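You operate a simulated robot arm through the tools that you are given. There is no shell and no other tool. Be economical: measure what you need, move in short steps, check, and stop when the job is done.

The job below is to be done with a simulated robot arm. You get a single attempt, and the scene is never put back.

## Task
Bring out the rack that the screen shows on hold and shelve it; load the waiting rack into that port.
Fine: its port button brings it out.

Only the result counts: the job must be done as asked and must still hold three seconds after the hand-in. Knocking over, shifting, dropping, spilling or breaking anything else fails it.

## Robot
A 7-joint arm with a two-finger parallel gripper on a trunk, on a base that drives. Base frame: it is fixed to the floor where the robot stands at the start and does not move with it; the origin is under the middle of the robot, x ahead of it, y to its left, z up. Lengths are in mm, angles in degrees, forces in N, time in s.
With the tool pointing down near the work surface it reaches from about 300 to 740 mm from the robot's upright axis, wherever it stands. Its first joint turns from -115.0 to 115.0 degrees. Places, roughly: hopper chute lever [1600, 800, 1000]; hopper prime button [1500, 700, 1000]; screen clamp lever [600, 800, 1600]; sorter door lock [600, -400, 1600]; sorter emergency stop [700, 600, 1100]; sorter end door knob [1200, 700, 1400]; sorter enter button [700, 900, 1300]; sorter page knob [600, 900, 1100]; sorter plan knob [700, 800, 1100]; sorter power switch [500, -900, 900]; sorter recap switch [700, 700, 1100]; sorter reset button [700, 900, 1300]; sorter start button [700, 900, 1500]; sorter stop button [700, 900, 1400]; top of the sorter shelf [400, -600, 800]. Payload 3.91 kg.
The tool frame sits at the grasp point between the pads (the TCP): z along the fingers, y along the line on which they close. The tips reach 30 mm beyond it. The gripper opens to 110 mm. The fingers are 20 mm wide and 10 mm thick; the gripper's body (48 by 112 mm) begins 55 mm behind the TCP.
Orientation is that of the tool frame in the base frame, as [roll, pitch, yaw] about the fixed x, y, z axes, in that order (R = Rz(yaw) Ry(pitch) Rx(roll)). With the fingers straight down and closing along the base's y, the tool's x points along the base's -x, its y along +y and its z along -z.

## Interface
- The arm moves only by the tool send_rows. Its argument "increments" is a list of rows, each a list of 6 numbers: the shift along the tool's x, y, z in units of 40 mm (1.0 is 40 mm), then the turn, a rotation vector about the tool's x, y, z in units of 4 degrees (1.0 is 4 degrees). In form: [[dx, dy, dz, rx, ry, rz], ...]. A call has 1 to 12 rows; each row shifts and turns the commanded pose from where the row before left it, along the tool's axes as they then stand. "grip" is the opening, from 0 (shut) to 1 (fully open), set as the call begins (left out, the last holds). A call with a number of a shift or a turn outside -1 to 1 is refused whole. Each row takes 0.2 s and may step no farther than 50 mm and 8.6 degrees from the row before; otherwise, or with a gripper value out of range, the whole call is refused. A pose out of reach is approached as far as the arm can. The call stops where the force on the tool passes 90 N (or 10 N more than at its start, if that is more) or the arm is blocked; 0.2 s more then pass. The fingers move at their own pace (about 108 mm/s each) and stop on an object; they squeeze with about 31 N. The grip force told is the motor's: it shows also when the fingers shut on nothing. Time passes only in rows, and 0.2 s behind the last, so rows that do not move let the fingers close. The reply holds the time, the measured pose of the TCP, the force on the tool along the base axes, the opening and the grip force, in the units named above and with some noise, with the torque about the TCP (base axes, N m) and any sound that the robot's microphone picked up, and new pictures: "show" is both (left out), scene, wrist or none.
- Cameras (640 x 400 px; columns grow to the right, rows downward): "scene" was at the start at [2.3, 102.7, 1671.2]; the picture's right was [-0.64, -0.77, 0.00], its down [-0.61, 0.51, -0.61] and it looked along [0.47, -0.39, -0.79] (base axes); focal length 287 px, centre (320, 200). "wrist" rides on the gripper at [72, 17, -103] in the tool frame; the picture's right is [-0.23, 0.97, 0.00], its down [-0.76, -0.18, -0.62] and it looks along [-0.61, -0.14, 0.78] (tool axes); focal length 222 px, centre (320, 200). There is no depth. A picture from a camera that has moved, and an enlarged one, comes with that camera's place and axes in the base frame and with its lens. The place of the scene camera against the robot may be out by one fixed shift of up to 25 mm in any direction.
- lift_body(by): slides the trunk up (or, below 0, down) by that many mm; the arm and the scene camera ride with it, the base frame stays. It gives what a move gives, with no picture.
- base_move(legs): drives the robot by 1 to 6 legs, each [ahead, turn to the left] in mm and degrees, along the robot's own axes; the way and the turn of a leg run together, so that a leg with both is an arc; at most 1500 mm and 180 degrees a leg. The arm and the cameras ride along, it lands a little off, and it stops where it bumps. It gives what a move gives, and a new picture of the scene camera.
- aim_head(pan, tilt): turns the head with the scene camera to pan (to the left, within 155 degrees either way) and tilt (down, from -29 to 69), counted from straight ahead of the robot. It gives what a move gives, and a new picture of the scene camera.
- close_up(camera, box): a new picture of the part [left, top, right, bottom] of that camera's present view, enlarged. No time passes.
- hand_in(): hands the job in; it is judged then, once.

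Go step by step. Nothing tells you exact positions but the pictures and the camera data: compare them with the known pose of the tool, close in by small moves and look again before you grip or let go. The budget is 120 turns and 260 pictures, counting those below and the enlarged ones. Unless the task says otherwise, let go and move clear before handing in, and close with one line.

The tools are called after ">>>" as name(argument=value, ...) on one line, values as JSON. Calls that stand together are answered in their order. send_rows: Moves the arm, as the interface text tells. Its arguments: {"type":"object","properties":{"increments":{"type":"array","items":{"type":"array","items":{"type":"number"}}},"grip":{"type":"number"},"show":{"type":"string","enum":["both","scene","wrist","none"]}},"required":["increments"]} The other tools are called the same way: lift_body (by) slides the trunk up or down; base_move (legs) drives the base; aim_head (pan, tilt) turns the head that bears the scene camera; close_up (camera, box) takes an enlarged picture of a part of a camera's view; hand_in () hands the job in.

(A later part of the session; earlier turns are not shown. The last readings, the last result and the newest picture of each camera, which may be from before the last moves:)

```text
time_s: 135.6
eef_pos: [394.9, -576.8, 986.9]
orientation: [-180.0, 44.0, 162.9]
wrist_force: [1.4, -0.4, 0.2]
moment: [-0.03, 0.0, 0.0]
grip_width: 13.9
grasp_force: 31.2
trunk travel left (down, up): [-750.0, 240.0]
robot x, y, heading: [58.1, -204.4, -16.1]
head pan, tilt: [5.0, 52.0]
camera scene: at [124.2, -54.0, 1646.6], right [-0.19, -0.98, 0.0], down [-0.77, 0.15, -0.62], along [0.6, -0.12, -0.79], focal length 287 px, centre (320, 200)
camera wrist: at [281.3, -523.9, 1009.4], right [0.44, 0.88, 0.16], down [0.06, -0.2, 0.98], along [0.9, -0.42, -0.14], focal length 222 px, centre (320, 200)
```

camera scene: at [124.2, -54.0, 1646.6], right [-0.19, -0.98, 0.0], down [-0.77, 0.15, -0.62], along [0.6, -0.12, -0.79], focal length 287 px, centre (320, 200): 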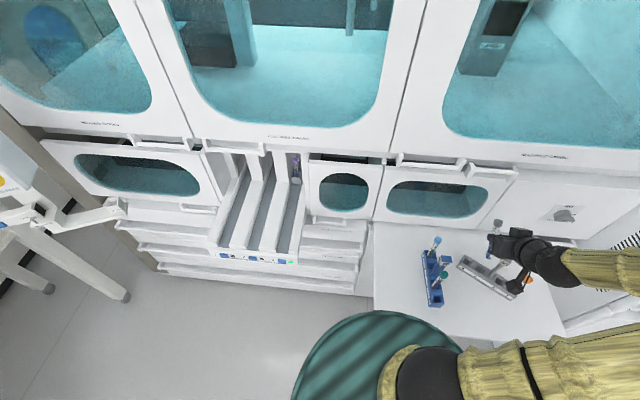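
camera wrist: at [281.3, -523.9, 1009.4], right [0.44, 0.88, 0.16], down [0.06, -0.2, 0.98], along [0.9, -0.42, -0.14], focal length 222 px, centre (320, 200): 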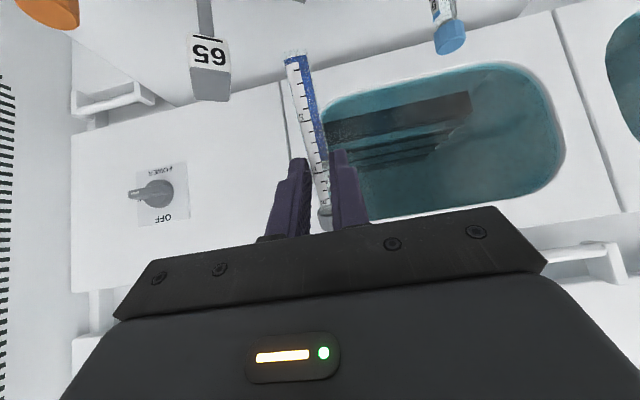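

The arm is fine here. I'll finish tilting to 78° so the tube hangs upright.

>>> send_rows(increments=[[0, 0, 0, 0, -1, 0], [0, 0, 0, 0, -1, 0], [0, 0, 0, 0, -1, 0], [0, 0, 0, 0, -1, 0], [0, 0, 0, 0, -1, 0], [0, 0, 0, 0, -1, 0], [0, 0, 0, 0, -1, 0], [0, 0, 0, 0, -1, 0], [0, 0, 0, 0, -0.5, 0], [0, 0, 0, 0, 0, 0]], show="both")

>>> close_up(camera="scene", box=[410, 200, 560, 320])

```text
time_s: 137.8
eef_pos: [396.1, -577.2, 987.9]
orientation: [-179.9, 78.0, 162.8]
wrist_force: [0.2, -0.7, 0.4]
moment: [-0.01, 0.01, 0.0]
grip_width: 13.7
grasp_force: 31.1
trunk travel left (down, up): [-750.0, 240.0]
robot x, y, heading: [64.0, -199.5, -15.8]
head pan, tilt: [5.0, 52.0]
camera scene: at [124.0, -54.1, 1646.6], right [-0.19, -0.98, 0.0], down [-0.77, 0.15, -0.62], along [0.6, -0.12, -0.79], focal length 287 px, centre (320, 200)
camera wrist: at [289.3, -527.2, 936.9], right [0.33, 0.92, 0.22], down [-0.48, -0.04, 0.87], along [0.81, -0.4, 0.43], focal length 222 px, centre (320, 200)
```

scene: 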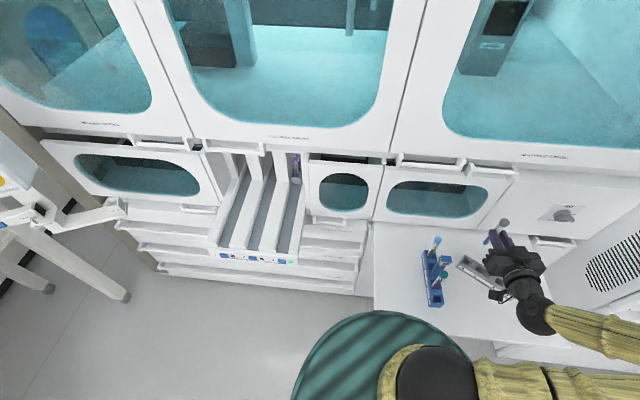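
wrist: 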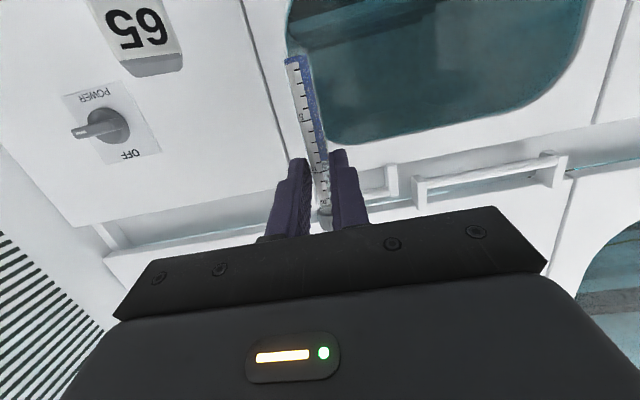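

```text
3.33 times, centred on (485, 260) of scene
camera zoom: at [124.0, -54.1, 1646.6], right [-0.19, -0.98, 0.0], down [-0.77, 0.15, -0.62], along [0.6, -0.12, -0.79], focal length 956 px, centre (-230, 0)
```

zoom: 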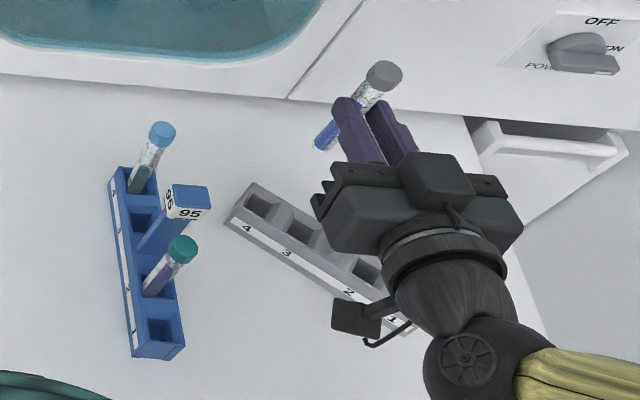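

The tube hangs upright, cap up, over slot 4. I'll lower it to about 30 mm above the rack and compare the tube end with the slot.

>>> send_rows(increments=[[0.5, 0.076, 0.12, 0, 0, 0], [0.55, 0, 0.12, 0, 0, 0], [0.55, 0, 0.12, 0, 0, 0], [0.47, 0, 0.12, 0, 0, 0], [0, 0, 0, 0, 0, 0]], show="wrist")

>>> close_up(camera="scene", box=[410, 210, 550, 320])

>>> close_up(camera="scene", box=[450, 225, 510, 280])

```text
time_s: 139.0
eef_pos: [400.0, -576.0, 905.0]
orientation: [-179.7, 78.1, 163.2]
wrist_force: [0.3, -0.3, -0.7]
moment: [-0.02, 0.05, -0.04]
grip_width: 13.7
grasp_force: 31.0
trunk travel left (down, up): [-750.0, 240.0]
robot x, y, heading: [61.1, -202.2, -16.0]
head pan, tilt: [5.0, 52.0]
camera wrist: at [292.9, -526.0, 853.7], right [0.33, 0.92, 0.22], down [-0.48, -0.04, 0.87], along [0.81, -0.4, 0.43], focal length 222 px, centre (320, 200)
```

wrist: 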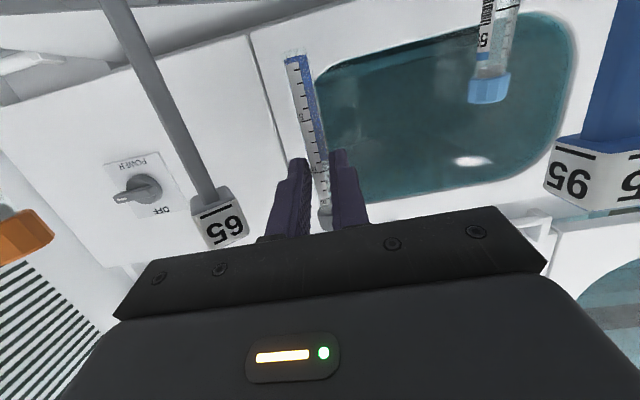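

```text
3.64 times, centred on (480, 265) of scene
camera zoom: at [123.9, -54.1, 1646.6], right [-0.19, -0.98, 0.0], down [-0.77, 0.15, -0.62], along [0.6, -0.12, -0.79], focal length 1043 px, centre (-262, -36)
```

zoom: 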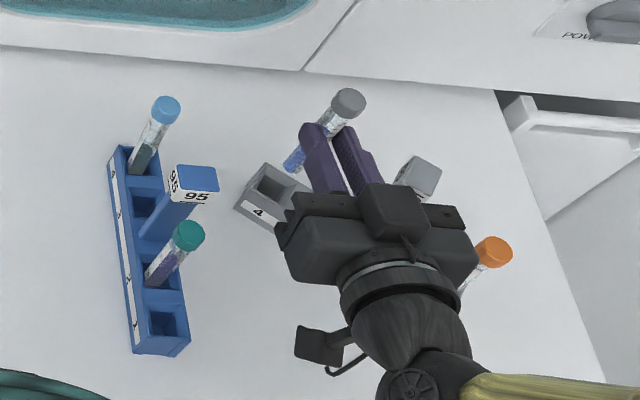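

```text
7.27 times, centred on (480, 252) of scene
camera zoom: at [123.9, -54.1, 1646.6], right [-0.19, -0.98, 0.0], down [-0.77, 0.15, -0.62], along [0.6, -0.12, -0.79], focal length 2086 px, centre (-844, -182)
```

zoom: 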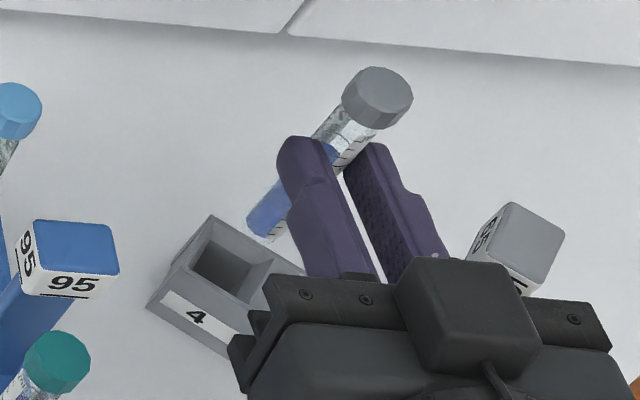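

The tube end is within a few mm of the slot. I'll nudge 3 mm to the right, lower 20 mm more and look again.

>>> send_rows(increments=[[0, -0.07, -0.017, 0, 0, 0], [0.245, 0, 0.052, 0, 0, 0], [0.245, 0, 0.052, 0, 0, 0], [0, 0, 0, 0, 0, 0]], show="none")

>>> close_up(camera="scene", box=[450, 225, 510, 280])

```text
time_s: 140.0
eef_pos: [395.9, -577.1, 881.9]
orientation: [-180.0, 78.0, 163.0]
wrist_force: [-0.6, -0.1, -0.3]
moment: [0.0, -0.02, 0.01]
grip_width: 14.1
grasp_force: 30.9
trunk travel left (down, up): [-750.0, 240.0]
robot x, y, heading: [63.2, -198.6, -16.1]
head pan, tilt: [5.0, 52.0]
```

```text
7.27 times, centred on (480, 252) of scene
camera zoom: at [124.0, -54.1, 1646.6], right [-0.19, -0.98, 0.0], down [-0.77, 0.15, -0.62], along [0.6, -0.12, -0.79], focal length 2086 px, centre (-844, -182)
```

zoom: 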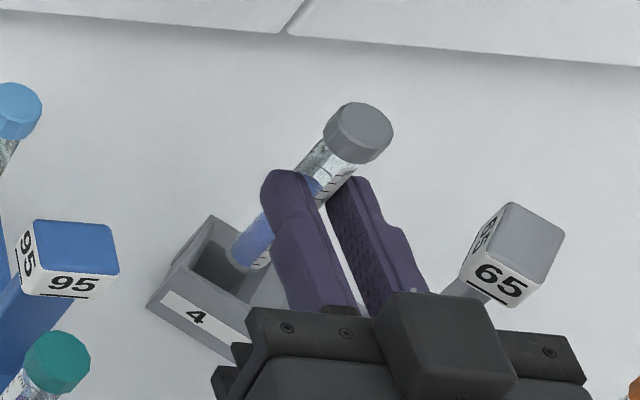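

The tube is entering the slot region. I'll descend in small steps, watching the force and the picture.

>>> send_rows(increments=[[0.1, 0, 0.021, 0, 0, 0], [0.1, 0, 0.021, 0, 0, 0], [0, 0, 0, 0, 0, 0]], show="none")

>>> close_up(camera="scene", box=[455, 235, 495, 275])

```text
time_s: 140.8
eef_pos: [396.2, -577.2, 875.2]
orientation: [179.9, 78.0, 162.9]
wrist_force: [-0.3, 0.4, -0.3]
moment: [0.02, 0.02, 0.01]
grip_width: 14.1
grasp_force: 31.5
trunk travel left (down, up): [-750.0, 240.0]
robot x, y, heading: [61.2, -198.4, -15.9]
head pan, tilt: [5.0, 52.0]
```

```text
10.00 times, centred on (475, 255) of scene
camera zoom: at [124.0, -54.2, 1646.6], right [-0.19, -0.98, 0.0], down [-0.77, 0.15, -0.62], along [0.6, -0.12, -0.79], focal length 2869 px, centre (-1230, -350)
```

zoom: 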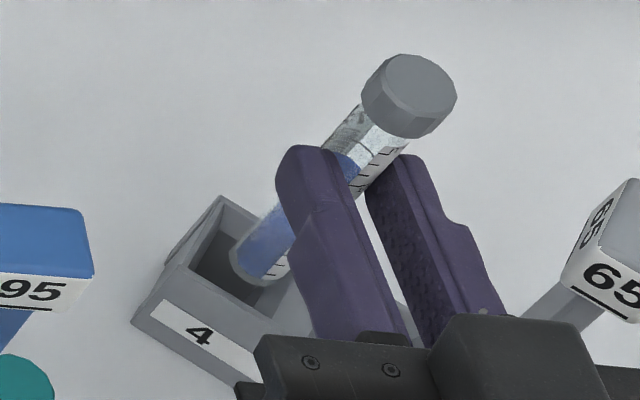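

The tube end is at about (420, -584, 808) and the slot centre at about (423, -586). I'll shift by that 3–4 mm and descend a little more.

>>> send_rows(increments=[[-0.018, -0.03, 0.09, 0, 0, 0], [0.1, 0, 0.021, 0, 0, 0], [0.08, 0, 0.017, 0, 0, 0], [0, 0, 0, 0, 0, 0]], show="none")

>>> close_up(camera="scene", box=[455, 235, 495, 275])

```text
time_s: 141.8
eef_pos: [400.2, -579.7, 865.7]
orientation: [-180.0, 78.0, 162.9]
wrist_force: [0.3, -0.8, -0.3]
moment: [0.06, 0.01, 0.01]
grip_width: 14.0
grasp_force: 30.6
trunk travel left (down, up): [-750.0, 240.0]
robot x, y, heading: [58.8, -203.5, -16.0]
head pan, tilt: [5.0, 52.0]
```

```text
10.00 times, centred on (475, 255) of scene
camera zoom: at [124.1, -54.2, 1646.6], right [-0.19, -0.98, 0.0], down [-0.77, 0.15, -0.62], along [0.6, -0.12, -0.79], focal length 2869 px, centre (-1230, -350)
```

zoom: 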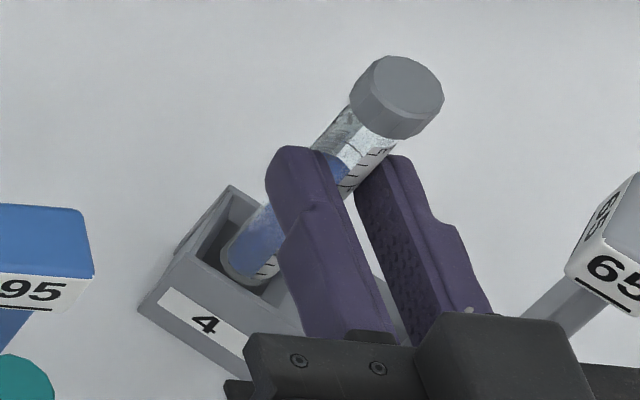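

The rack moved a few mm with the tube, so the tube is already inside the slot and touching the far wall. I'll back off about 4 mm and continue down.

>>> send_rows(increments=[[0.018, 0.02, -0.09, 0, 0, 0], [0.08, 0, 0.017, 0, 0, 0], [0.08, 0, 0.017, 0, 0, 0], [0, 0, 0, 0, 0, 0]], show="none")

>>> close_up(camera="scene", box=[455, 235, 495, 275])

```text
time_s: 142.8
eef_pos: [397.4, -577.0, 860.6]
orientation: [-179.9, 78.1, 162.9]
wrist_force: [-0.1, 0.5, -0.5]
moment: [-0.02, 0.02, -0.04]
grip_width: 14.0
grasp_force: 31.2
trunk travel left (down, up): [-750.0, 240.0]
robot x, y, heading: [59.7, -198.0, -16.1]
head pan, tilt: [5.0, 52.0]
```

```text
10.00 times, centred on (475, 255) of scene
camera zoom: at [124.0, -54.2, 1646.6], right [-0.19, -0.98, 0.0], down [-0.77, 0.15, -0.62], along [0.6, -0.12, -0.79], focal length 2869 px, centre (-1230, -350)
```

zoom: 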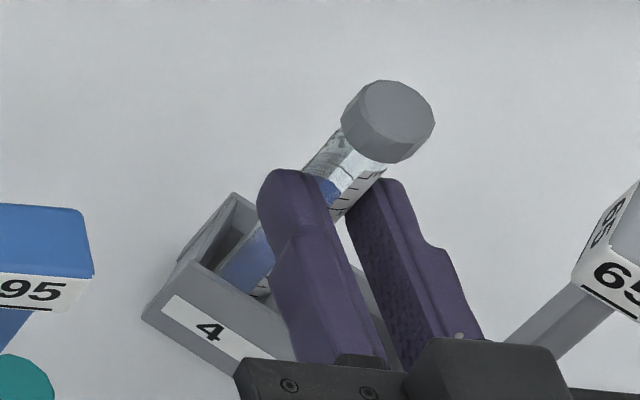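

The tube is inside the slot now, with the near rim hiding its end. I'll continue down until it meets the bottom.

>>> send_rows(increments=[[0.08, 0, 0.017, 0, 0, 0], [0.08, 0, 0.017, 0, 0, 0], [0.08, 0, 0.017, 0, 0, 0], [0, 0, 0, 0, 0, 0]], show="none")

>>> send_rows(increments=[[0.08, 0, 0.017, 0, 0, 0], [0.08, 0, 0.017, 0, 0, 0], [0, 0, 0, 0, 0, 0]], show="none")

>>> close_up(camera="scene", box=[415, 225, 535, 315])

```text
time_s: 143.8
eef_pos: [395.1, -577.7, 849.9]
orientation: [-180.0, 78.0, 162.9]
wrist_force: [0.4, 0.3, -0.7]
moment: [0.01, 0.05, 0.01]
grip_width: 14.1
grasp_force: 30.7
trunk travel left (down, up): [-750.0, 240.0]
robot x, y, heading: [59.5, -203.0, -16.2]
head pan, tilt: [5.0, 52.0]
```

```text
time_s: 144.6
eef_pos: [396.4, -577.5, 843.8]
orientation: [180.0, 78.0, 162.9]
wrist_force: [1.0, 0.9, -0.4]
moment: [0.03, 0.02, 0.02]
grip_width: 14.0
grasp_force: 30.7
trunk travel left (down, up): [-750.0, 240.0]
robot x, y, heading: [62.8, -200.3, -15.9]
head pan, tilt: [5.0, 52.0]
```

```text
4.44 times, centred on (475, 270) of scene
camera zoom: at [124.1, -54.1, 1646.6], right [-0.19, -0.98, 0.0], down [-0.77, 0.15, -0.62], along [0.6, -0.12, -0.79], focal length 1275 px, centre (-369, -111)
```

zoom: 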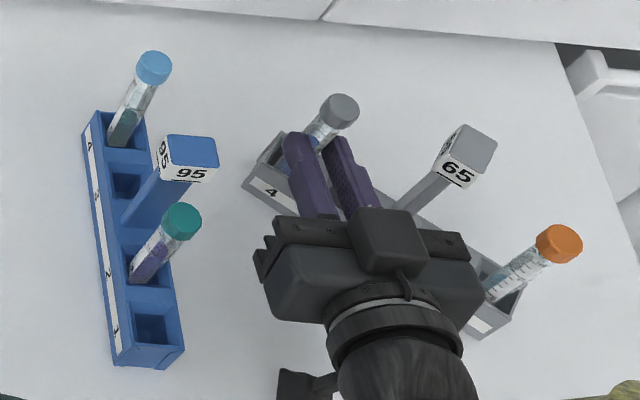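

A few more mm remain compared with the other tubes. I'll continue in small steps.

>>> send_rows(increments=[[0.06, 0, 0.013, 0, 0, 0], [0.06, 0, 0.013, 0, 0, 0], [0, 0, 0, 0, 0, 0]], show="none")

>>> send_rows(increments=[[0.06, 0, 0.013, 0, 0, 0], [0.06, 0, 0.013, 0, 0, 0], [0, 0, 0, 0, 0, 0]], show="none")

>>> close_up(camera="scene", box=[415, 225, 535, 315])

```text
time_s: 145.4
eef_pos: [396.4, -576.2, 841.3]
orientation: [-179.6, 78.2, 163.4]
wrist_force: [2.0, -2.3, 12.2]
moment: [-0.21, -0.41, -0.02]
grip_width: 14.1
grasp_force: 31.0
trunk travel left (down, up): [-750.0, 240.0]
robot x, y, heading: [59.5, -199.7, -16.2]
head pan, tilt: [5.0, 52.0]
```

```text
time_s: 146.3
eef_pos: [397.5, -577.4, 841.6]
orientation: [-178.5, 78.8, 164.4]
wrist_force: [-5.0, 7.4, 51.6]
moment: [3.15, 6.69, -0.5]
grip_width: 14.0
grasp_force: 31.0
trunk travel left (down, up): [-750.0, 240.0]
robot x, y, heading: [60.3, -202.3, -16.2]
head pan, tilt: [5.0, 52.0]
stopped in row 3: the force on the tool passed its limit at 91 N (the readings are from after the stop); the commanded pose is now the measured one
```

```text
4.44 times, centred on (475, 270) of scene
camera zoom: at [121.3, -50.3, 1646.0], right [-0.19, -0.98, 0.0], down [-0.77, 0.15, -0.62], along [0.61, -0.12, -0.79], focal length 1275 px, centre (-369, -111)
```

zoom: 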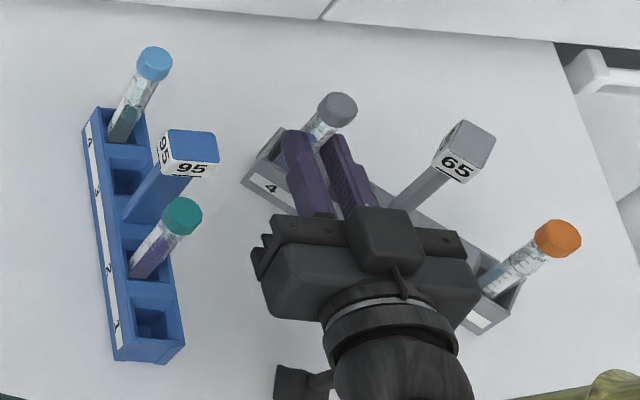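

The first contact (12 N) was at the tube, so it has bottomed. The later load came from the wrist camera housing touching the shelf. I'll raise 3 mm to unload.

>>> send_rows(increments=[[-0.08, 0, -0.017, 0, 0, 0], [0, 0, 0, 0, 0, 0]], show="none")

>>> close_up(camera="scene", box=[455, 235, 505, 275])

```text
time_s: 146.9
eef_pos: [395.8, -578.0, 840.8]
orientation: [-178.5, 78.4, 164.2]
wrist_force: [-1.3, 6.7, 14.7]
moment: [0.75, 0.79, -0.4]
grip_width: 14.1
grasp_force: 31.1
trunk travel left (down, up): [-750.0, 240.0]
robot x, y, heading: [60.3, -201.0, -16.3]
head pan, tilt: [5.0, 52.0]
```

```text
10.00 times, centred on (480, 255) of scene
camera zoom: at [123.1, -52.5, 1646.0], right [-0.19, -0.98, 0.0], down [-0.77, 0.15, -0.62], along [0.6, -0.12, -0.79], focal length 2869 px, centre (-1280, -350)
```

zoom: 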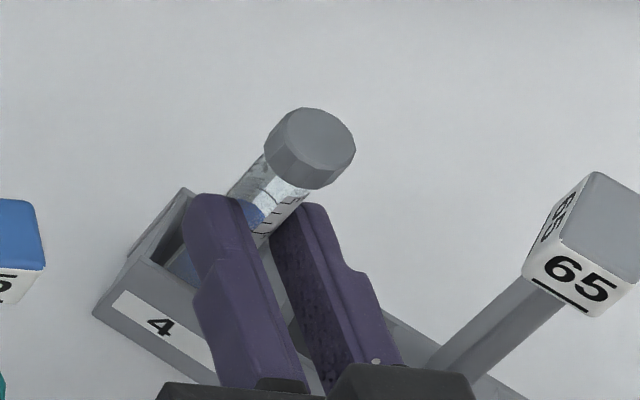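

I'll raise 2 mm more, open the fingers slightly and see that the tube stays upright in the slot.

>>> send_rows(increments=[[-0.05, 0, -0.01, 0, 0, 0], [0, 0, 0, 0, 0, 0]], show="none")

>>> send_rows(increments=[[0, 0, 0, 0, 0, 0], [0, 0, 0, 0, 0, 0]], grip=0.28, show="none")

>>> close_up(camera="scene", box=[445, 225, 535, 305])

```text
time_s: 147.5
eef_pos: [396.9, -579.3, 841.5]
orientation: [-178.6, 78.2, 164.2]
wrist_force: [-0.7, -0.5, -0.1]
moment: [0.01, 0.03, 0.03]
grip_width: 14.2
grasp_force: 30.5
trunk travel left (down, up): [-750.0, 240.0]
robot x, y, heading: [62.2, -198.9, -16.4]
head pan, tilt: [5.0, 52.0]
```

```text
time_s: 148.1
eef_pos: [398.6, -578.6, 844.8]
orientation: [-178.7, 78.4, 164.1]
wrist_force: [-0.2, 0.9, 0.1]
moment: [0.0, -0.01, 0.01]
grip_width: 30.7
grasp_force: 0.0
trunk travel left (down, up): [-750.0, 240.0]
robot x, y, heading: [61.1, -202.5, -16.1]
head pan, tilt: [5.0, 52.0]
```

```text
5.00 times, centred on (490, 265) of scene
camera zoom: at [124.0, -54.1, 1646.6], right [-0.19, -0.98, 0.0], down [-0.77, 0.15, -0.62], along [0.6, -0.12, -0.79], focal length 1434 px, centre (-530, -125)
```

zoom: 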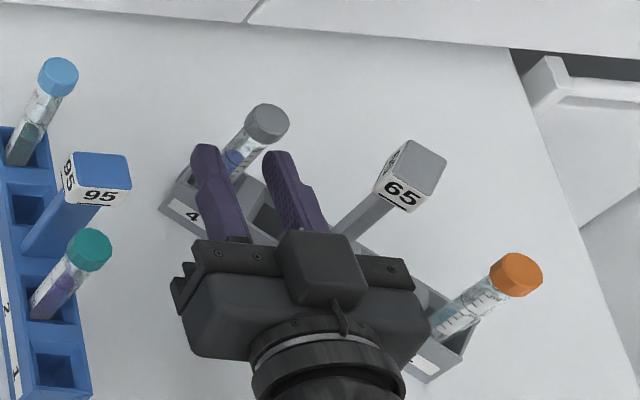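

The tube stands in slot 4. I'll back the fingers straight out.

>>> send_rows(increments=[[-0.2, 0, -0.04, 0, 0, 0], [0, 0, -0.6, 0, 0, 0], [0, 0, -0.9, 0, 0, 0], [0, 0, -0.9, 0, 0, 0], [-0.8, 0, 0, 0, 0, 0], [-0.9, 0, 0, 0, 0, 0], [-0.9, 0, 0, 0, 0, 0], [-0.9, 0, 0, 0, 0, 0], [0, 0, 0, 0, 0, 0]], show="scene")

>>> close_up(camera="scene", box=[415, 225, 545, 315])

```text
time_s: 150.1
eef_pos: [335.8, -559.7, 1012.0]
orientation: [-179.0, 78.3, 163.9]
wrist_force: [-0.6, -0.1, 0.0]
moment: [-0.01, -0.03, -0.01]
grip_width: 30.9
grasp_force: 0.0
trunk travel left (down, up): [-750.0, 240.0]
robot x, y, heading: [60.0, -198.3, -16.3]
head pan, tilt: [5.0, 52.0]
camera scene: at [123.9, -54.5, 1646.7], right [-0.19, -0.98, 0.0], down [-0.77, 0.15, -0.62], along [0.6, -0.12, -0.79], focal length 287 px, centre (320, 200)
```

scene: 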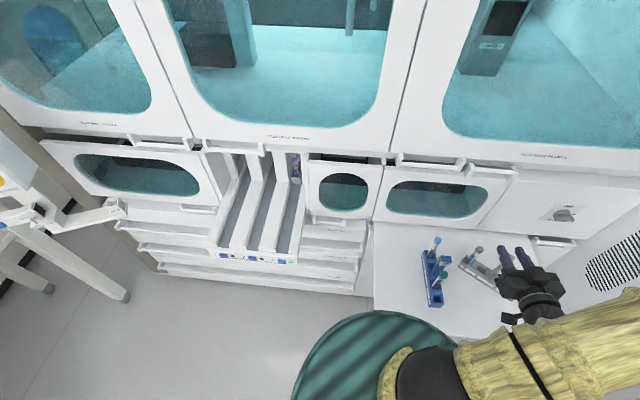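

```text
4.44 times, centred on (480, 270) of scene
camera zoom: at [123.9, -54.5, 1646.7], right [-0.19, -0.98, 0.0], down [-0.77, 0.15, -0.62], along [0.6, -0.12, -0.79], focal length 1275 px, centre (-391, -111)
```

zoom: 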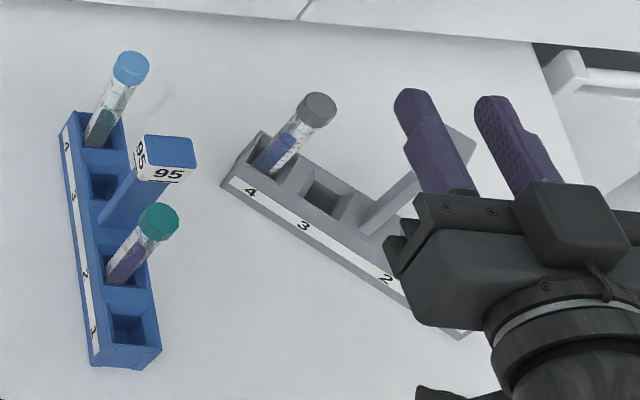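

The grey-capped tube is back in slot 4 of rack 65. Now I'll bring the tool upright and turn it to the rack's angle to pick it up again.

>>> send_rows(increments=[[0, 0, 0, 0, 1, 0], [0, 0, 0, 0, 1, 0], [0, 0, 0, 0, 1, 0], [0, 0, 0, 0, 1, 0], [0, 0, 0, 0, 1, 0], [0, 0, 0, 0, 1, 0], [0, 0, 0, 0, 1, 0], [0, 0, 0, 0, 1, 0], [0, 0, 0, 0, 1, 0], [0, 0, 0, 0, 1, 0], [0, 0, 0, 0, 1, 0], [0, 0, 0, 0, 1, 0]], grip=0.6, show="none")

>>> send_rows(increments=[[0, 0, 0, 0, 1, 0], [0, 0, 0, 0, 1, 0], [0, 0, 0, 0, 1, 0], [0, 0, 0, 0, 1, 0], [0, 0, 0, 0, 1, 0], [0, 0, 0, 0, 1, 0], [0, 0, 0, 0, 1, 0], [0, 0, 0, 0, 0.57, 0], [0, 0, 0, 0, 0, -1], [0, 0, 0, 0, 0, -1], [0, 0, 0, 0, 0, -1], [0, 0, 0, 0, 0, -1]], show="none")

>>> send_rows(increments=[[0, 0, 0, 0, 0, -1], [0, 0, 0, 0, 0, -1], [0, 0, 0, 0, 0, -1], [0, 0, 0, 0, 0, -1], [0, 0, 0, 0, 0, -1], [0, 0, 0, 0, 0, -1], [0, 0, 0, 0, 0, -1], [0, 0, 0, 0, 0, -1], [0, 0, 0, 0, 0, -1], [0, 0, 0, 0, 0, -0.75], [0, 0, 0, 0, 0, 0]], show="both")

```text
time_s: 152.7
eef_pos: [335.9, -558.6, 1008.3]
orientation: [-179.7, 30.4, 163.0]
wrist_force: [-0.1, -0.2, -0.1]
moment: [-0.01, 0.02, 0.01]
grip_width: 65.9
grasp_force: 0.1
trunk travel left (down, up): [-750.0, 240.0]
robot x, y, heading: [58.4, -200.2, -16.1]
head pan, tilt: [5.0, 52.0]
```

```text
time_s: 155.3
eef_pos: [334.6, -558.4, 1008.0]
orientation: [-179.7, 0.0, 179.1]
wrist_force: [0.4, -0.3, -0.6]
moment: [0.03, -0.01, 0.03]
grip_width: 65.8
grasp_force: 0.1
trunk travel left (down, up): [-750.0, 240.0]
robot x, y, heading: [58.5, -203.0, -16.4]
head pan, tilt: [5.0, 52.0]
```

```text
time_s: 157.7
eef_pos: [333.9, -560.1, 1007.9]
orientation: [-179.8, -0.1, -142.2]
wrist_force: [-0.4, 0.5, 0.4]
moment: [-0.01, 0.0, 0.02]
grip_width: 65.7
grasp_force: 0.1
trunk travel left (down, up): [-750.0, 240.0]
robot x, y, heading: [60.1, -201.8, -16.1]
head pan, tilt: [5.0, 52.0]
camera scene: at [124.1, -54.1, 1646.6], right [-0.19, -0.98, 0.0], down [-0.77, 0.15, -0.62], along [0.6, -0.12, -0.79], focal length 287 px, centre (320, 200)
camera wrist: at [265.9, -590.0, 1110.0], right [-0.42, 0.91, 0.0], down [0.71, 0.33, 0.62], along [0.57, 0.26, -0.78], focal length 222 px, centre (320, 200)
```

scene: 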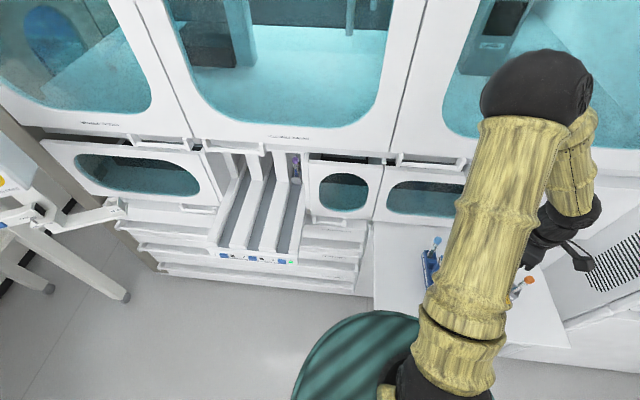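
wrist: 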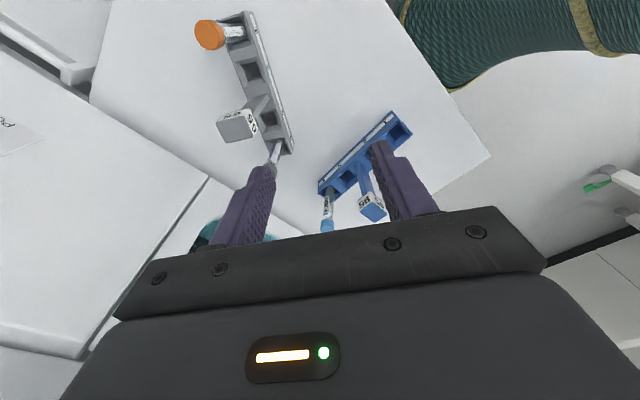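

Rack 65's flag is now at about (368, -629). I'll move over it, lower and check.

>>> send_rows(increments=[[0.19, -0.94, 0, 0, 0, 0], [0.19, -0.94, 0, 0, 0, 0], [0, 0, 0.4, 0, 0, 0], [0, 0, 0.4, 0, 0, 0], [0, 0, 0, 0, 0, 0]], show="wrist")

>>> close_up(camera="wrist", box=[230, 0, 410, 200])

```text
time_s: 158.9
eef_pos: [367.5, -628.7, 977.6]
orientation: [-179.8, -0.2, -142.1]
wrist_force: [-0.1, 0.2, 0.0]
moment: [-0.01, 0.03, -0.01]
grip_width: 66.1
grasp_force: 0.2
trunk travel left (down, up): [-750.0, 240.0]
robot x, y, heading: [61.9, -203.0, -16.6]
head pan, tilt: [5.0, 52.0]
camera wrist: at [300.2, -659.6, 1079.9], right [-0.42, 0.91, 0.0], down [0.71, 0.33, 0.62], along [0.57, 0.26, -0.78], focal length 222 px, centre (320, 200)
```

wrist: 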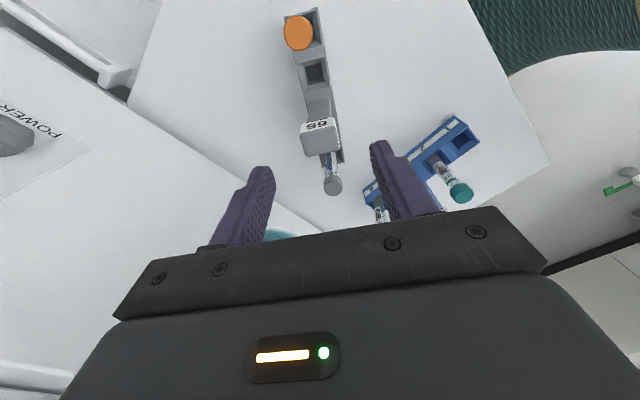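

```text
2.00 times, centred on (320, 100) of wrist
camera zoom: at [300.2, -659.6, 1079.9], right [-0.42, 0.91, 0.0], down [0.71, 0.33, 0.62], along [0.57, 0.26, -0.78], focal length 444 px, centre (320, 400)
```

zoom: 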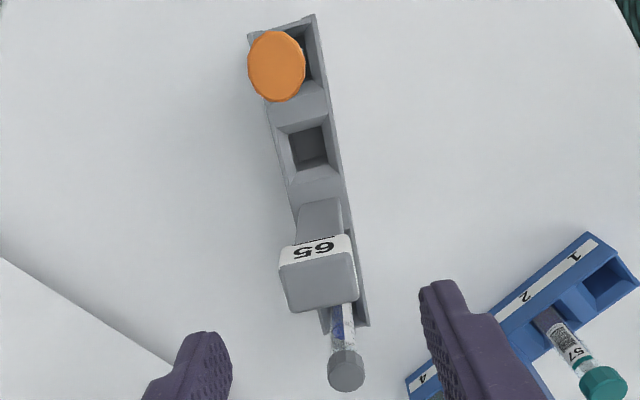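

The flag is centred under the gripper. I'll lower to z 888 and grip.

>>> send_rows(increments=[[0, 0, 0.6, 0, 0, 0], [0, 0, 0.6, 0, 0, 0], [0, 0, 0.6, 0, 0, 0], [0, 0, 0.44, 0, 0, 0], [0, 0, 0, 0, 0, 0]], show="wrist")

>>> send_rows(increments=[[0, 0, 0, 0, 0, 0], [0, 0, 0, 0, 0, 0], [0, 0, 0, 0, 0, 0]], grip=0, show="wrist")

```text
time_s: 160.1
eef_pos: [369.9, -627.3, 886.9]
orientation: [-179.7, -0.2, -142.0]
wrist_force: [0.6, -0.7, -0.2]
moment: [-0.02, -0.01, 0.01]
grip_width: 66.1
grasp_force: 0.0
trunk travel left (down, up): [-750.0, 240.0]
robot x, y, heading: [64.7, -203.7, -16.0]
head pan, tilt: [5.0, 52.0]
camera wrist: at [302.0, -658.5, 988.3], right [-0.42, 0.91, 0.0], down [0.71, 0.33, 0.62], along [0.57, 0.26, -0.78], focal length 222 px, centre (320, 200)
```

wrist: 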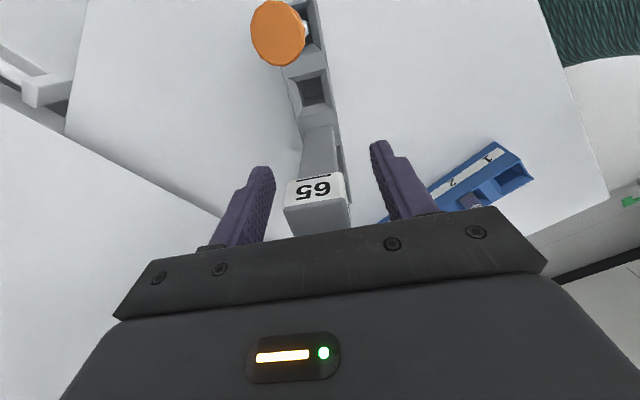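

```text
time_s: 160.9
eef_pos: [369.9, -629.0, 886.1]
orientation: [-179.8, -0.1, -142.1]
wrist_force: [0.5, 0.7, 0.7]
moment: [0.01, 0.0, -0.02]
grip_width: 29.7
grasp_force: 30.9
trunk travel left (down, up): [-750.0, 240.0]
robot x, y, heading: [62.9, -201.2, -16.4]
head pan, tilt: [5.0, 52.0]
camera wrist: at [302.0, -658.6, 988.3], right [-0.42, 0.91, 0.0], down [0.71, 0.33, 0.62], along [0.57, 0.26, -0.78], focal length 222 px, centre (320, 200)
```

wrist: 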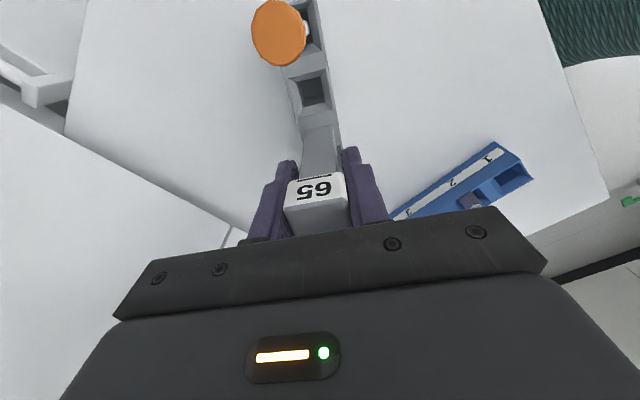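

Gripped. I'll lift and turn the rack back to the lane angle.

>>> send_rows(increments=[[0, 0, -0.3, 0, 0, 0], [0, 0, -0.6, 0, 0, 0], [0, 0, -0.9, 0, 0, 0], [0, 0, -0.9, 0, 0, 0], [0, 0, -0.9, 0, 0, 0], [0, 0, -0.9, 0, 0, 0], [0, 0, 0, 0, 0, 1], [0, 0, 0, 0, 0, 1], [0, 0, 0, 0, 0, 1], [0, 0, 0, 0, 0, 1], [0, 0, 0, 0, 0, 1], [0, 0, 0, 0, 0, 1]], show="none")

>>> send_rows(increments=[[0, 0, 0, 0, 0, 1], [0, 0, 0, 0, 0, 1], [0, 0, 0, 0, 0, 1], [0, 0, 0, 0, 0, 1], [0, 0, 0, 0, 0, 1], [0, 0, 0, 0, 0, 1], [0, 0, 0, 0, 0, 1], [0, 0, 0, 0, 0, 0.8], [0, 0, 0, 0, 0, 0]], show="both")

```text
time_s: 163.5
eef_pos: [368.9, -627.9, 1065.7]
orientation: [-179.8, 0.0, -166.3]
wrist_force: [0.4, -0.4, -1.0]
moment: [0.05, 0.01, 0.0]
grip_width: 29.5
grasp_force: 31.6
trunk travel left (down, up): [-750.0, 240.0]
robot x, y, heading: [59.6, -200.2, -16.4]
head pan, tilt: [5.0, 52.0]
```

```text
time_s: 165.5
eef_pos: [368.1, -627.2, 1065.5]
orientation: [-179.8, 0.1, 162.5]
wrist_force: [0.5, 0.2, -1.5]
moment: [0.0, 0.02, -0.02]
grip_width: 29.6
grasp_force: 30.4
trunk travel left (down, up): [-750.0, 240.0]
robot x, y, heading: [56.5, -199.3, -16.1]
head pan, tilt: [5.0, 52.0]
camera scene: at [124.3, -54.2, 1646.6], right [-0.19, -0.98, 0.0], down [-0.77, 0.15, -0.62], along [0.6, -0.12, -0.79], focal length 287 px, centre (320, 200)
camera wrist: at [304.1, -589.3, 1167.0], right [0.51, 0.86, 0.0], down [0.67, -0.39, 0.63], along [0.54, -0.32, -0.78], focal length 222 px, centre (320, 200)
```

scene: 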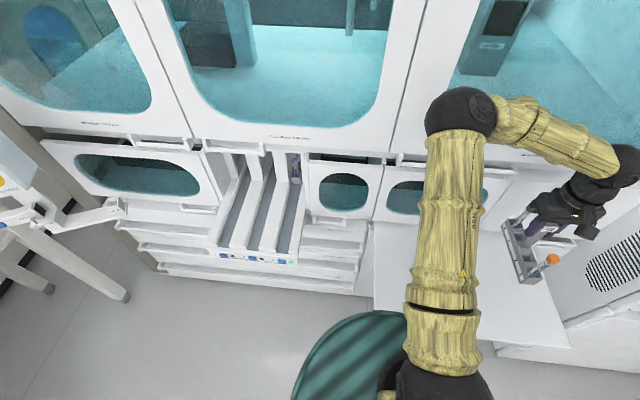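
wrist: 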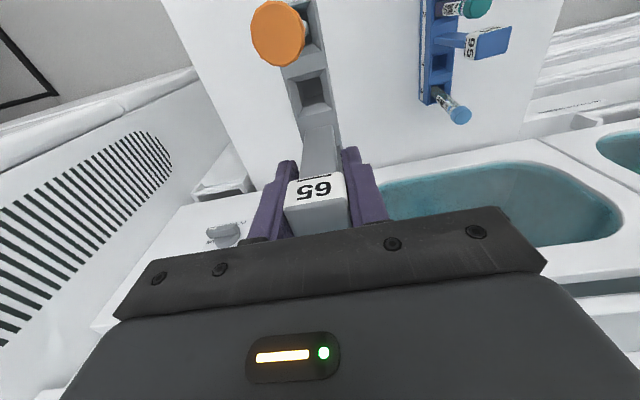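

Now I'll carry rack 65 back to in front of lane 2, staying well outward of the doors.

>>> send_rows(increments=[[0, 0.8, 0, 0, 0, 0], [0, 1, 0, 0, 0, 0], [0, 1, 0, 0, 0, 0], [0, 1, 0, 0, 0, 0], [0, 1, 0, 0, 0, 0], [0, 1, 0, 0, 0, 0], [0, 1, 0, 0, 0, 0], [0, 1, 0, 0, 0, 0], [0, 1, 0, 0, 0, 0], [0, 1, 0, 0, 0, 0], [0, 1, 0, 0, 0, 0], [0, 1, 0, 0, 0, 0]], show="none")

>>> send_rows(increments=[[0, 1, 0, 0, 0, 0], [0, 1, 0, 0, 0, 0], [0, 1, 0, 0, 0, 0], [0, 1, 0, 0, 0, 0], [0, 1, 0, 0, 0, 0], [0, 1, 0, 0, 0, 0], [0, 0.5, 0, 0, 0, 0], [0, 0, 0.5, 0, 0, 0], [0, 0, 0.7, 0, 0, 0], [0, 0, 0.6, 0, 0, 0], [0, 0, 0, 0, 0, 0]], show="both")

>>> close_up(camera="scene", box=[190, 150, 320, 290])

```text
time_s: 168.1
eef_pos: [508.0, -178.3, 1064.7]
orientation: [-179.6, 0.0, 162.6]
wrist_force: [-0.4, 0.2, -1.2]
moment: [0.0, -0.01, 0.01]
grip_width: 29.6
grasp_force: 31.2
trunk travel left (down, up): [-750.0, 240.0]
robot x, y, heading: [61.4, -202.2, -16.2]
head pan, tilt: [5.0, 52.0]
```

```text
time_s: 170.5
eef_pos: [575.4, 41.4, 1038.1]
orientation: [-179.8, 0.2, 162.6]
wrist_force: [0.1, 0.8, -0.8]
moment: [-0.01, 0.02, -0.01]
grip_width: 29.8
grasp_force: 31.1
out of reach, approached as far as the arm can: row 6, 7, 8, 9
trunk travel left (down, up): [-750.0, 240.0]
robot x, y, heading: [60.5, -202.3, -16.1]
head pan, tilt: [5.0, 52.0]
camera scene: at [124.3, -53.8, 1646.6], right [-0.19, -0.98, 0.0], down [-0.77, 0.15, -0.62], along [0.6, -0.12, -0.79], focal length 287 px, centre (320, 200)
camera wrist: at [510.9, 79.8, 1139.8], right [0.51, 0.86, 0.0], down [0.67, -0.39, 0.63], along [0.54, -0.32, -0.78], focal length 222 px, centre (320, 200)
```

scene: 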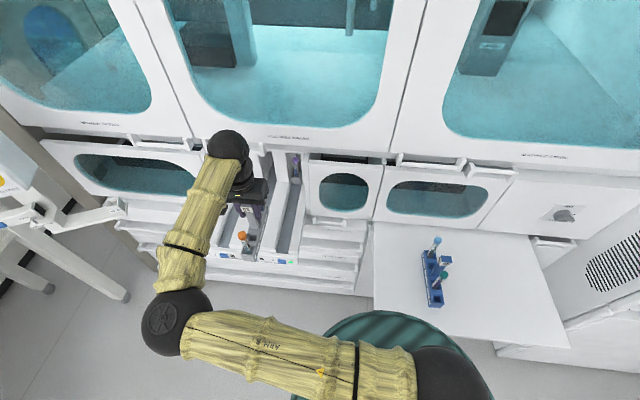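
wrist: 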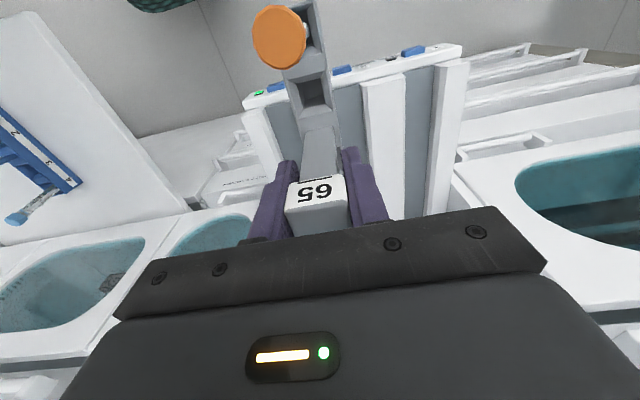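

```text
2.86 times, centred on (255, 220) of scene
camera zoom: at [124.3, -53.8, 1646.6], right [-0.19, -0.98, 0.0], down [-0.77, 0.15, -0.62], along [0.6, -0.12, -0.79], focal length 820 px, centre (506, 143)
```

zoom: 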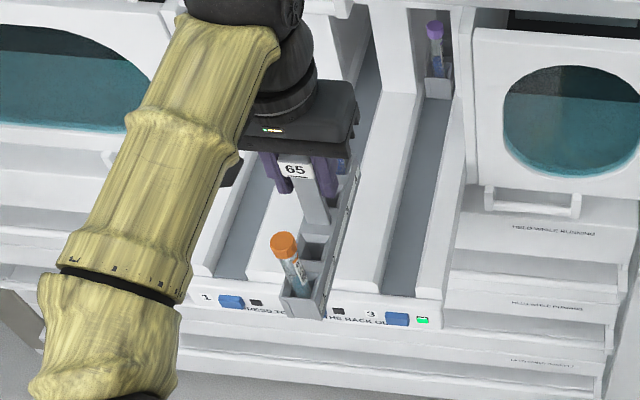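

The arm took a different elbow posture, and some rows were out of reach. I'll wait a moment to see whether it converges on the commanded pose.

>>> send_rows(increments=[[0, 0, 0, 0, 0, 0], [0, 0, 0, 0, 0, 0], [0, 0, 0, 0, 0, 0]], show="none")

```text
time_s: 171.3
eef_pos: [574.9, 42.1, 1037.6]
orientation: [-179.8, 0.0, 162.6]
wrist_force: [-1.2, 0.2, -1.5]
moment: [0.0, 0.06, -0.01]
grip_width: 29.8
grasp_force: 31.0
trunk travel left (down, up): [-750.0, 240.0]
robot x, y, heading: [58.7, -204.2, -16.1]
head pan, tilt: [5.0, 52.0]
```

It's stuck at a joint limit, and lower poses relative to the shoulder seem to work better. I'll raise the trunk 120 mm and lower the arm relative to it.

>>> lift_body(by=120)

>>> send_rows(increments=[[0, 0, 0.5, 0, 0, 0], [0, 0, 0.8, 0, 0, 0], [0, 0, 0.9, 0, 0, 0], [0, 0, 0.8, 0, 0, 0], [0, 0.3, 0.3, 0, 0, 0], [0, 0, 0, 0, 0, 0]], show="scene")

```text
time_s: 172.8
eef_pos: [574.9, 42.0, 1158.1]
orientation: [-179.7, 0.0, 162.7]
wrist_force: [0.3, -0.5, -0.9]
moment: [0.02, 0.0, -0.01]
grip_width: 29.7
grasp_force: 30.9
trunk travel left (down, up): [-870.0, 120.0]
robot x, y, heading: [60.6, -202.0, -16.3]
head pan, tilt: [5.0, 52.0]
```

```text
time_s: 174.2
eef_pos: [578.9, 40.5, 1037.9]
orientation: [-179.8, 0.1, 162.8]
wrist_force: [0.1, 0.7, -2.3]
moment: [0.01, 0.03, -0.01]
grip_width: 29.6
grasp_force: 30.6
out of reach, approached as far as the arm can: row 5
trunk travel left (down, up): [-870.0, 120.0]
robot x, y, heading: [59.9, -199.6, -16.1]
head pan, tilt: [5.0, 52.0]
camera scene: at [124.5, -53.6, 1766.6], right [-0.19, -0.98, 0.0], down [-0.77, 0.15, -0.62], along [0.6, -0.12, -0.79], focal length 287 px, centre (320, 200)
```

scene: 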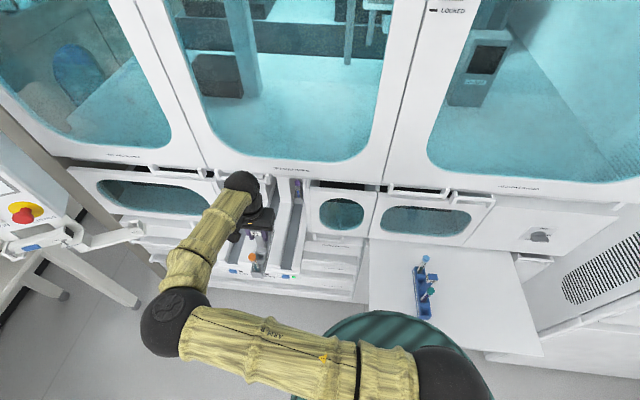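

The first joint seems to be at its left limit. I'll turn the base 20° left to relieve it; the rack swings outward, away from the sorter, at a safe height.

>>> base_move(legs=[[0, 20]])

```text
time_s: 176.1
eef_pos: [464.7, 204.6, 1039.3]
orientation: [-179.8, 0.1, -177.1]
wrist_force: [0.2, -0.1, -0.9]
moment: [0.03, 0.0, -0.01]
grip_width: 29.8
grasp_force: 30.7
trunk travel left (down, up): [-870.0, 120.0]
robot x, y, heading: [61.2, -202.1, 3.9]
head pan, tilt: [5.0, 52.0]
camera scene: at [69.1, -42.6, 1766.6], right [0.16, -0.99, 0.0], down [-0.78, -0.12, -0.62], along [0.61, 0.1, -0.79], focal length 287 px, centre (320, 200)
```

scene: 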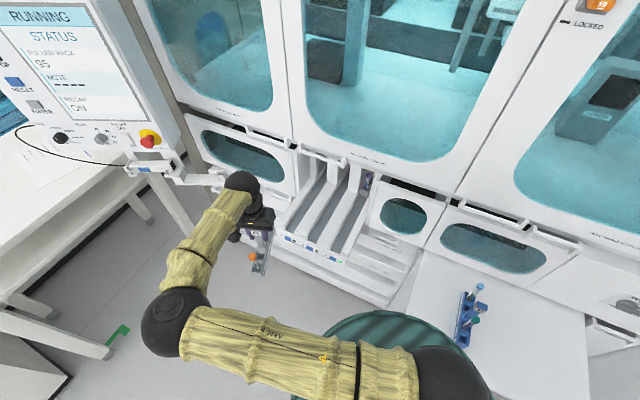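

Now I'll turn the rack back to the lane angle and bring it in front of lane 2, then lower while still outward.

>>> send_rows(increments=[[0, 0, 0, 0, 0, 1], [0, 0, 0, 0, 0, 1], [0, 0, 0, 0, 0, 1], [0, 0, 0, 0, 0, 1], [0, 0, 0, 0, 0, 1.0], [-0.8, -0.56, 0, 0, 0, 0], [-0.8, -0.56, 0, 0, 0, 0], [-0.8, -0.56, 0, 0, 0, 0], [-0.8, -0.56, 0, 0, 0, 0], [-0.7, 0, 0, 0, 0, 0], [0, 0, 0, 0, 0, 0]], show="both")

```text
time_s: 178.5
eef_pos: [624.9, 118.4, 1039.7]
orientation: [-179.7, 0.0, -177.2]
wrist_force: [-1.2, 0.0, -1.4]
moment: [0.02, 0.0, -0.01]
grip_width: 29.7
grasp_force: 30.9
out of reach, approached as far as the arm can: row 1, 2, 3, 4, 5
trunk travel left (down, up): [-870.0, 120.0]
robot x, y, heading: [60.3, -198.2, 4.2]
head pan, tilt: [5.0, 52.0]
camera scene: at [68.7, -42.7, 1766.6], right [0.16, -0.99, 0.0], down [-0.78, -0.12, -0.62], along [0.61, 0.1, -0.79], focal length 287 px, centre (320, 200)
camera wrist: at [550.4, 132.0, 1141.2], right [0.18, 0.98, 0.0], down [0.77, -0.14, 0.63], along [0.61, -0.11, -0.78], focal length 222 px, centre (320, 200)
```

scene: 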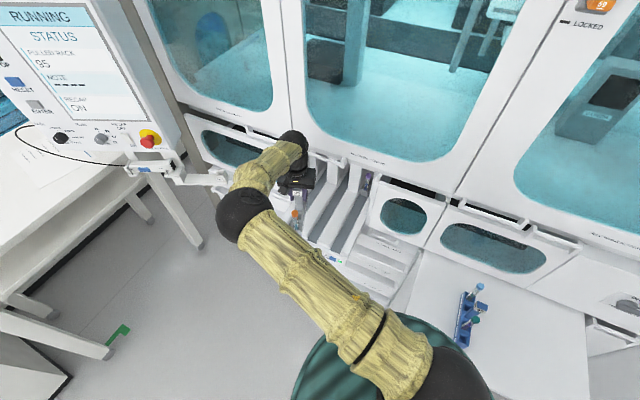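
wrist: 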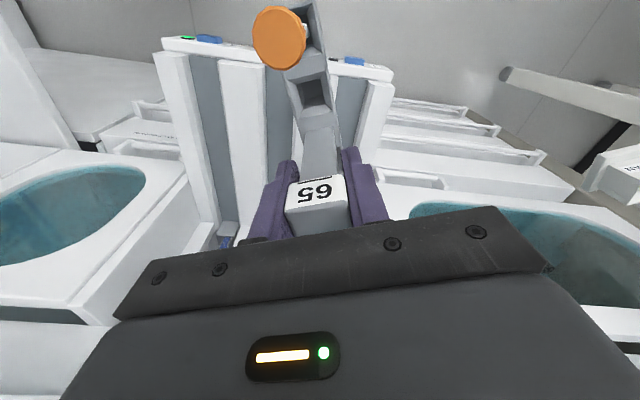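

The limit is the tool's own yaw joint: with the arm pointing this far left it can't turn the rack any further clockwise. Standing about 180 mm further left will fix that, so I'll back away and return along an S-curve, holding the rack high.

>>> base_move(legs=[[-386, 0]])

>>> base_move(legs=[[220, 50], [220, -50]])

```text
time_s: 181.2
eef_pos: [250.1, 87.2, 1038.9]
orientation: [-179.8, 0.1, -178.0]
wrist_force: [0.8, -0.1, -0.8]
moment: [0.02, -0.02, -0.02]
grip_width: 29.8
grasp_force: 30.9
trunk travel left (down, up): [-870.0, 120.0]
robot x, y, heading: [-316.5, -228.3, 3.5]
head pan, tilt: [5.0, 52.0]
camera scene: at [-307.2, -67.0, 1766.6], right [0.14, -0.99, 0.0], down [-0.78, -0.11, -0.62], along [0.61, 0.09, -0.79], focal length 287 px, centre (320, 200)
```

scene: 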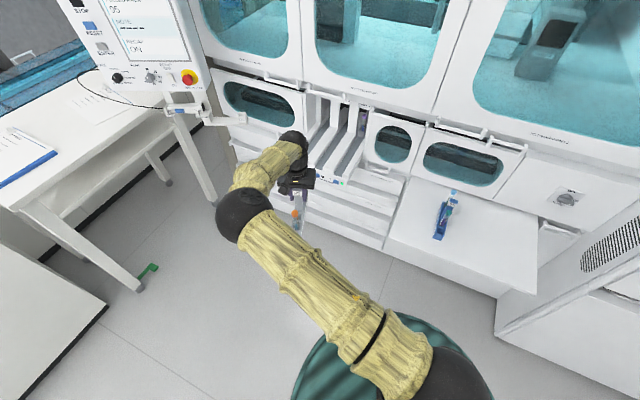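

```text
time_s: 188.1
eef_pos: [620.8, 290.6, 1038.8]
orientation: [-179.8, 0.1, -177.7]
wrist_force: [0.6, -0.3, -1.6]
moment: [0.01, 0.01, 0.01]
grip_width: 29.6
grasp_force: 30.9
trunk travel left (down, up): [-870.0, 120.0]
robot x, y, heading: [56.0, -21.2, 3.2]
head pan, tilt: [5.0, 52.0]
camera scene: at [65.1, 135.3, 1766.6], right [0.15, -0.99, 0.0], down [-0.78, -0.12, -0.62], along [0.61, 0.09, -0.79], focal length 287 px, centre (320, 200)
```

scene: 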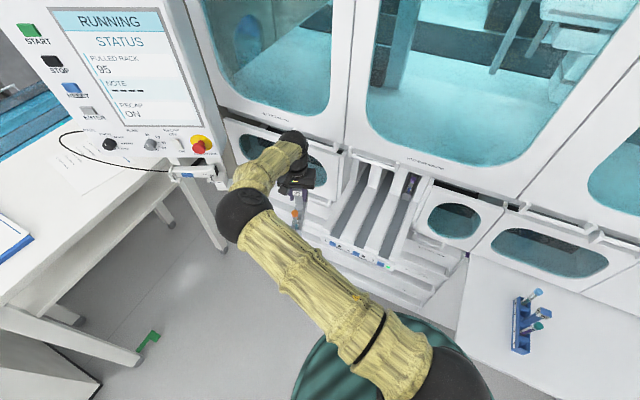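

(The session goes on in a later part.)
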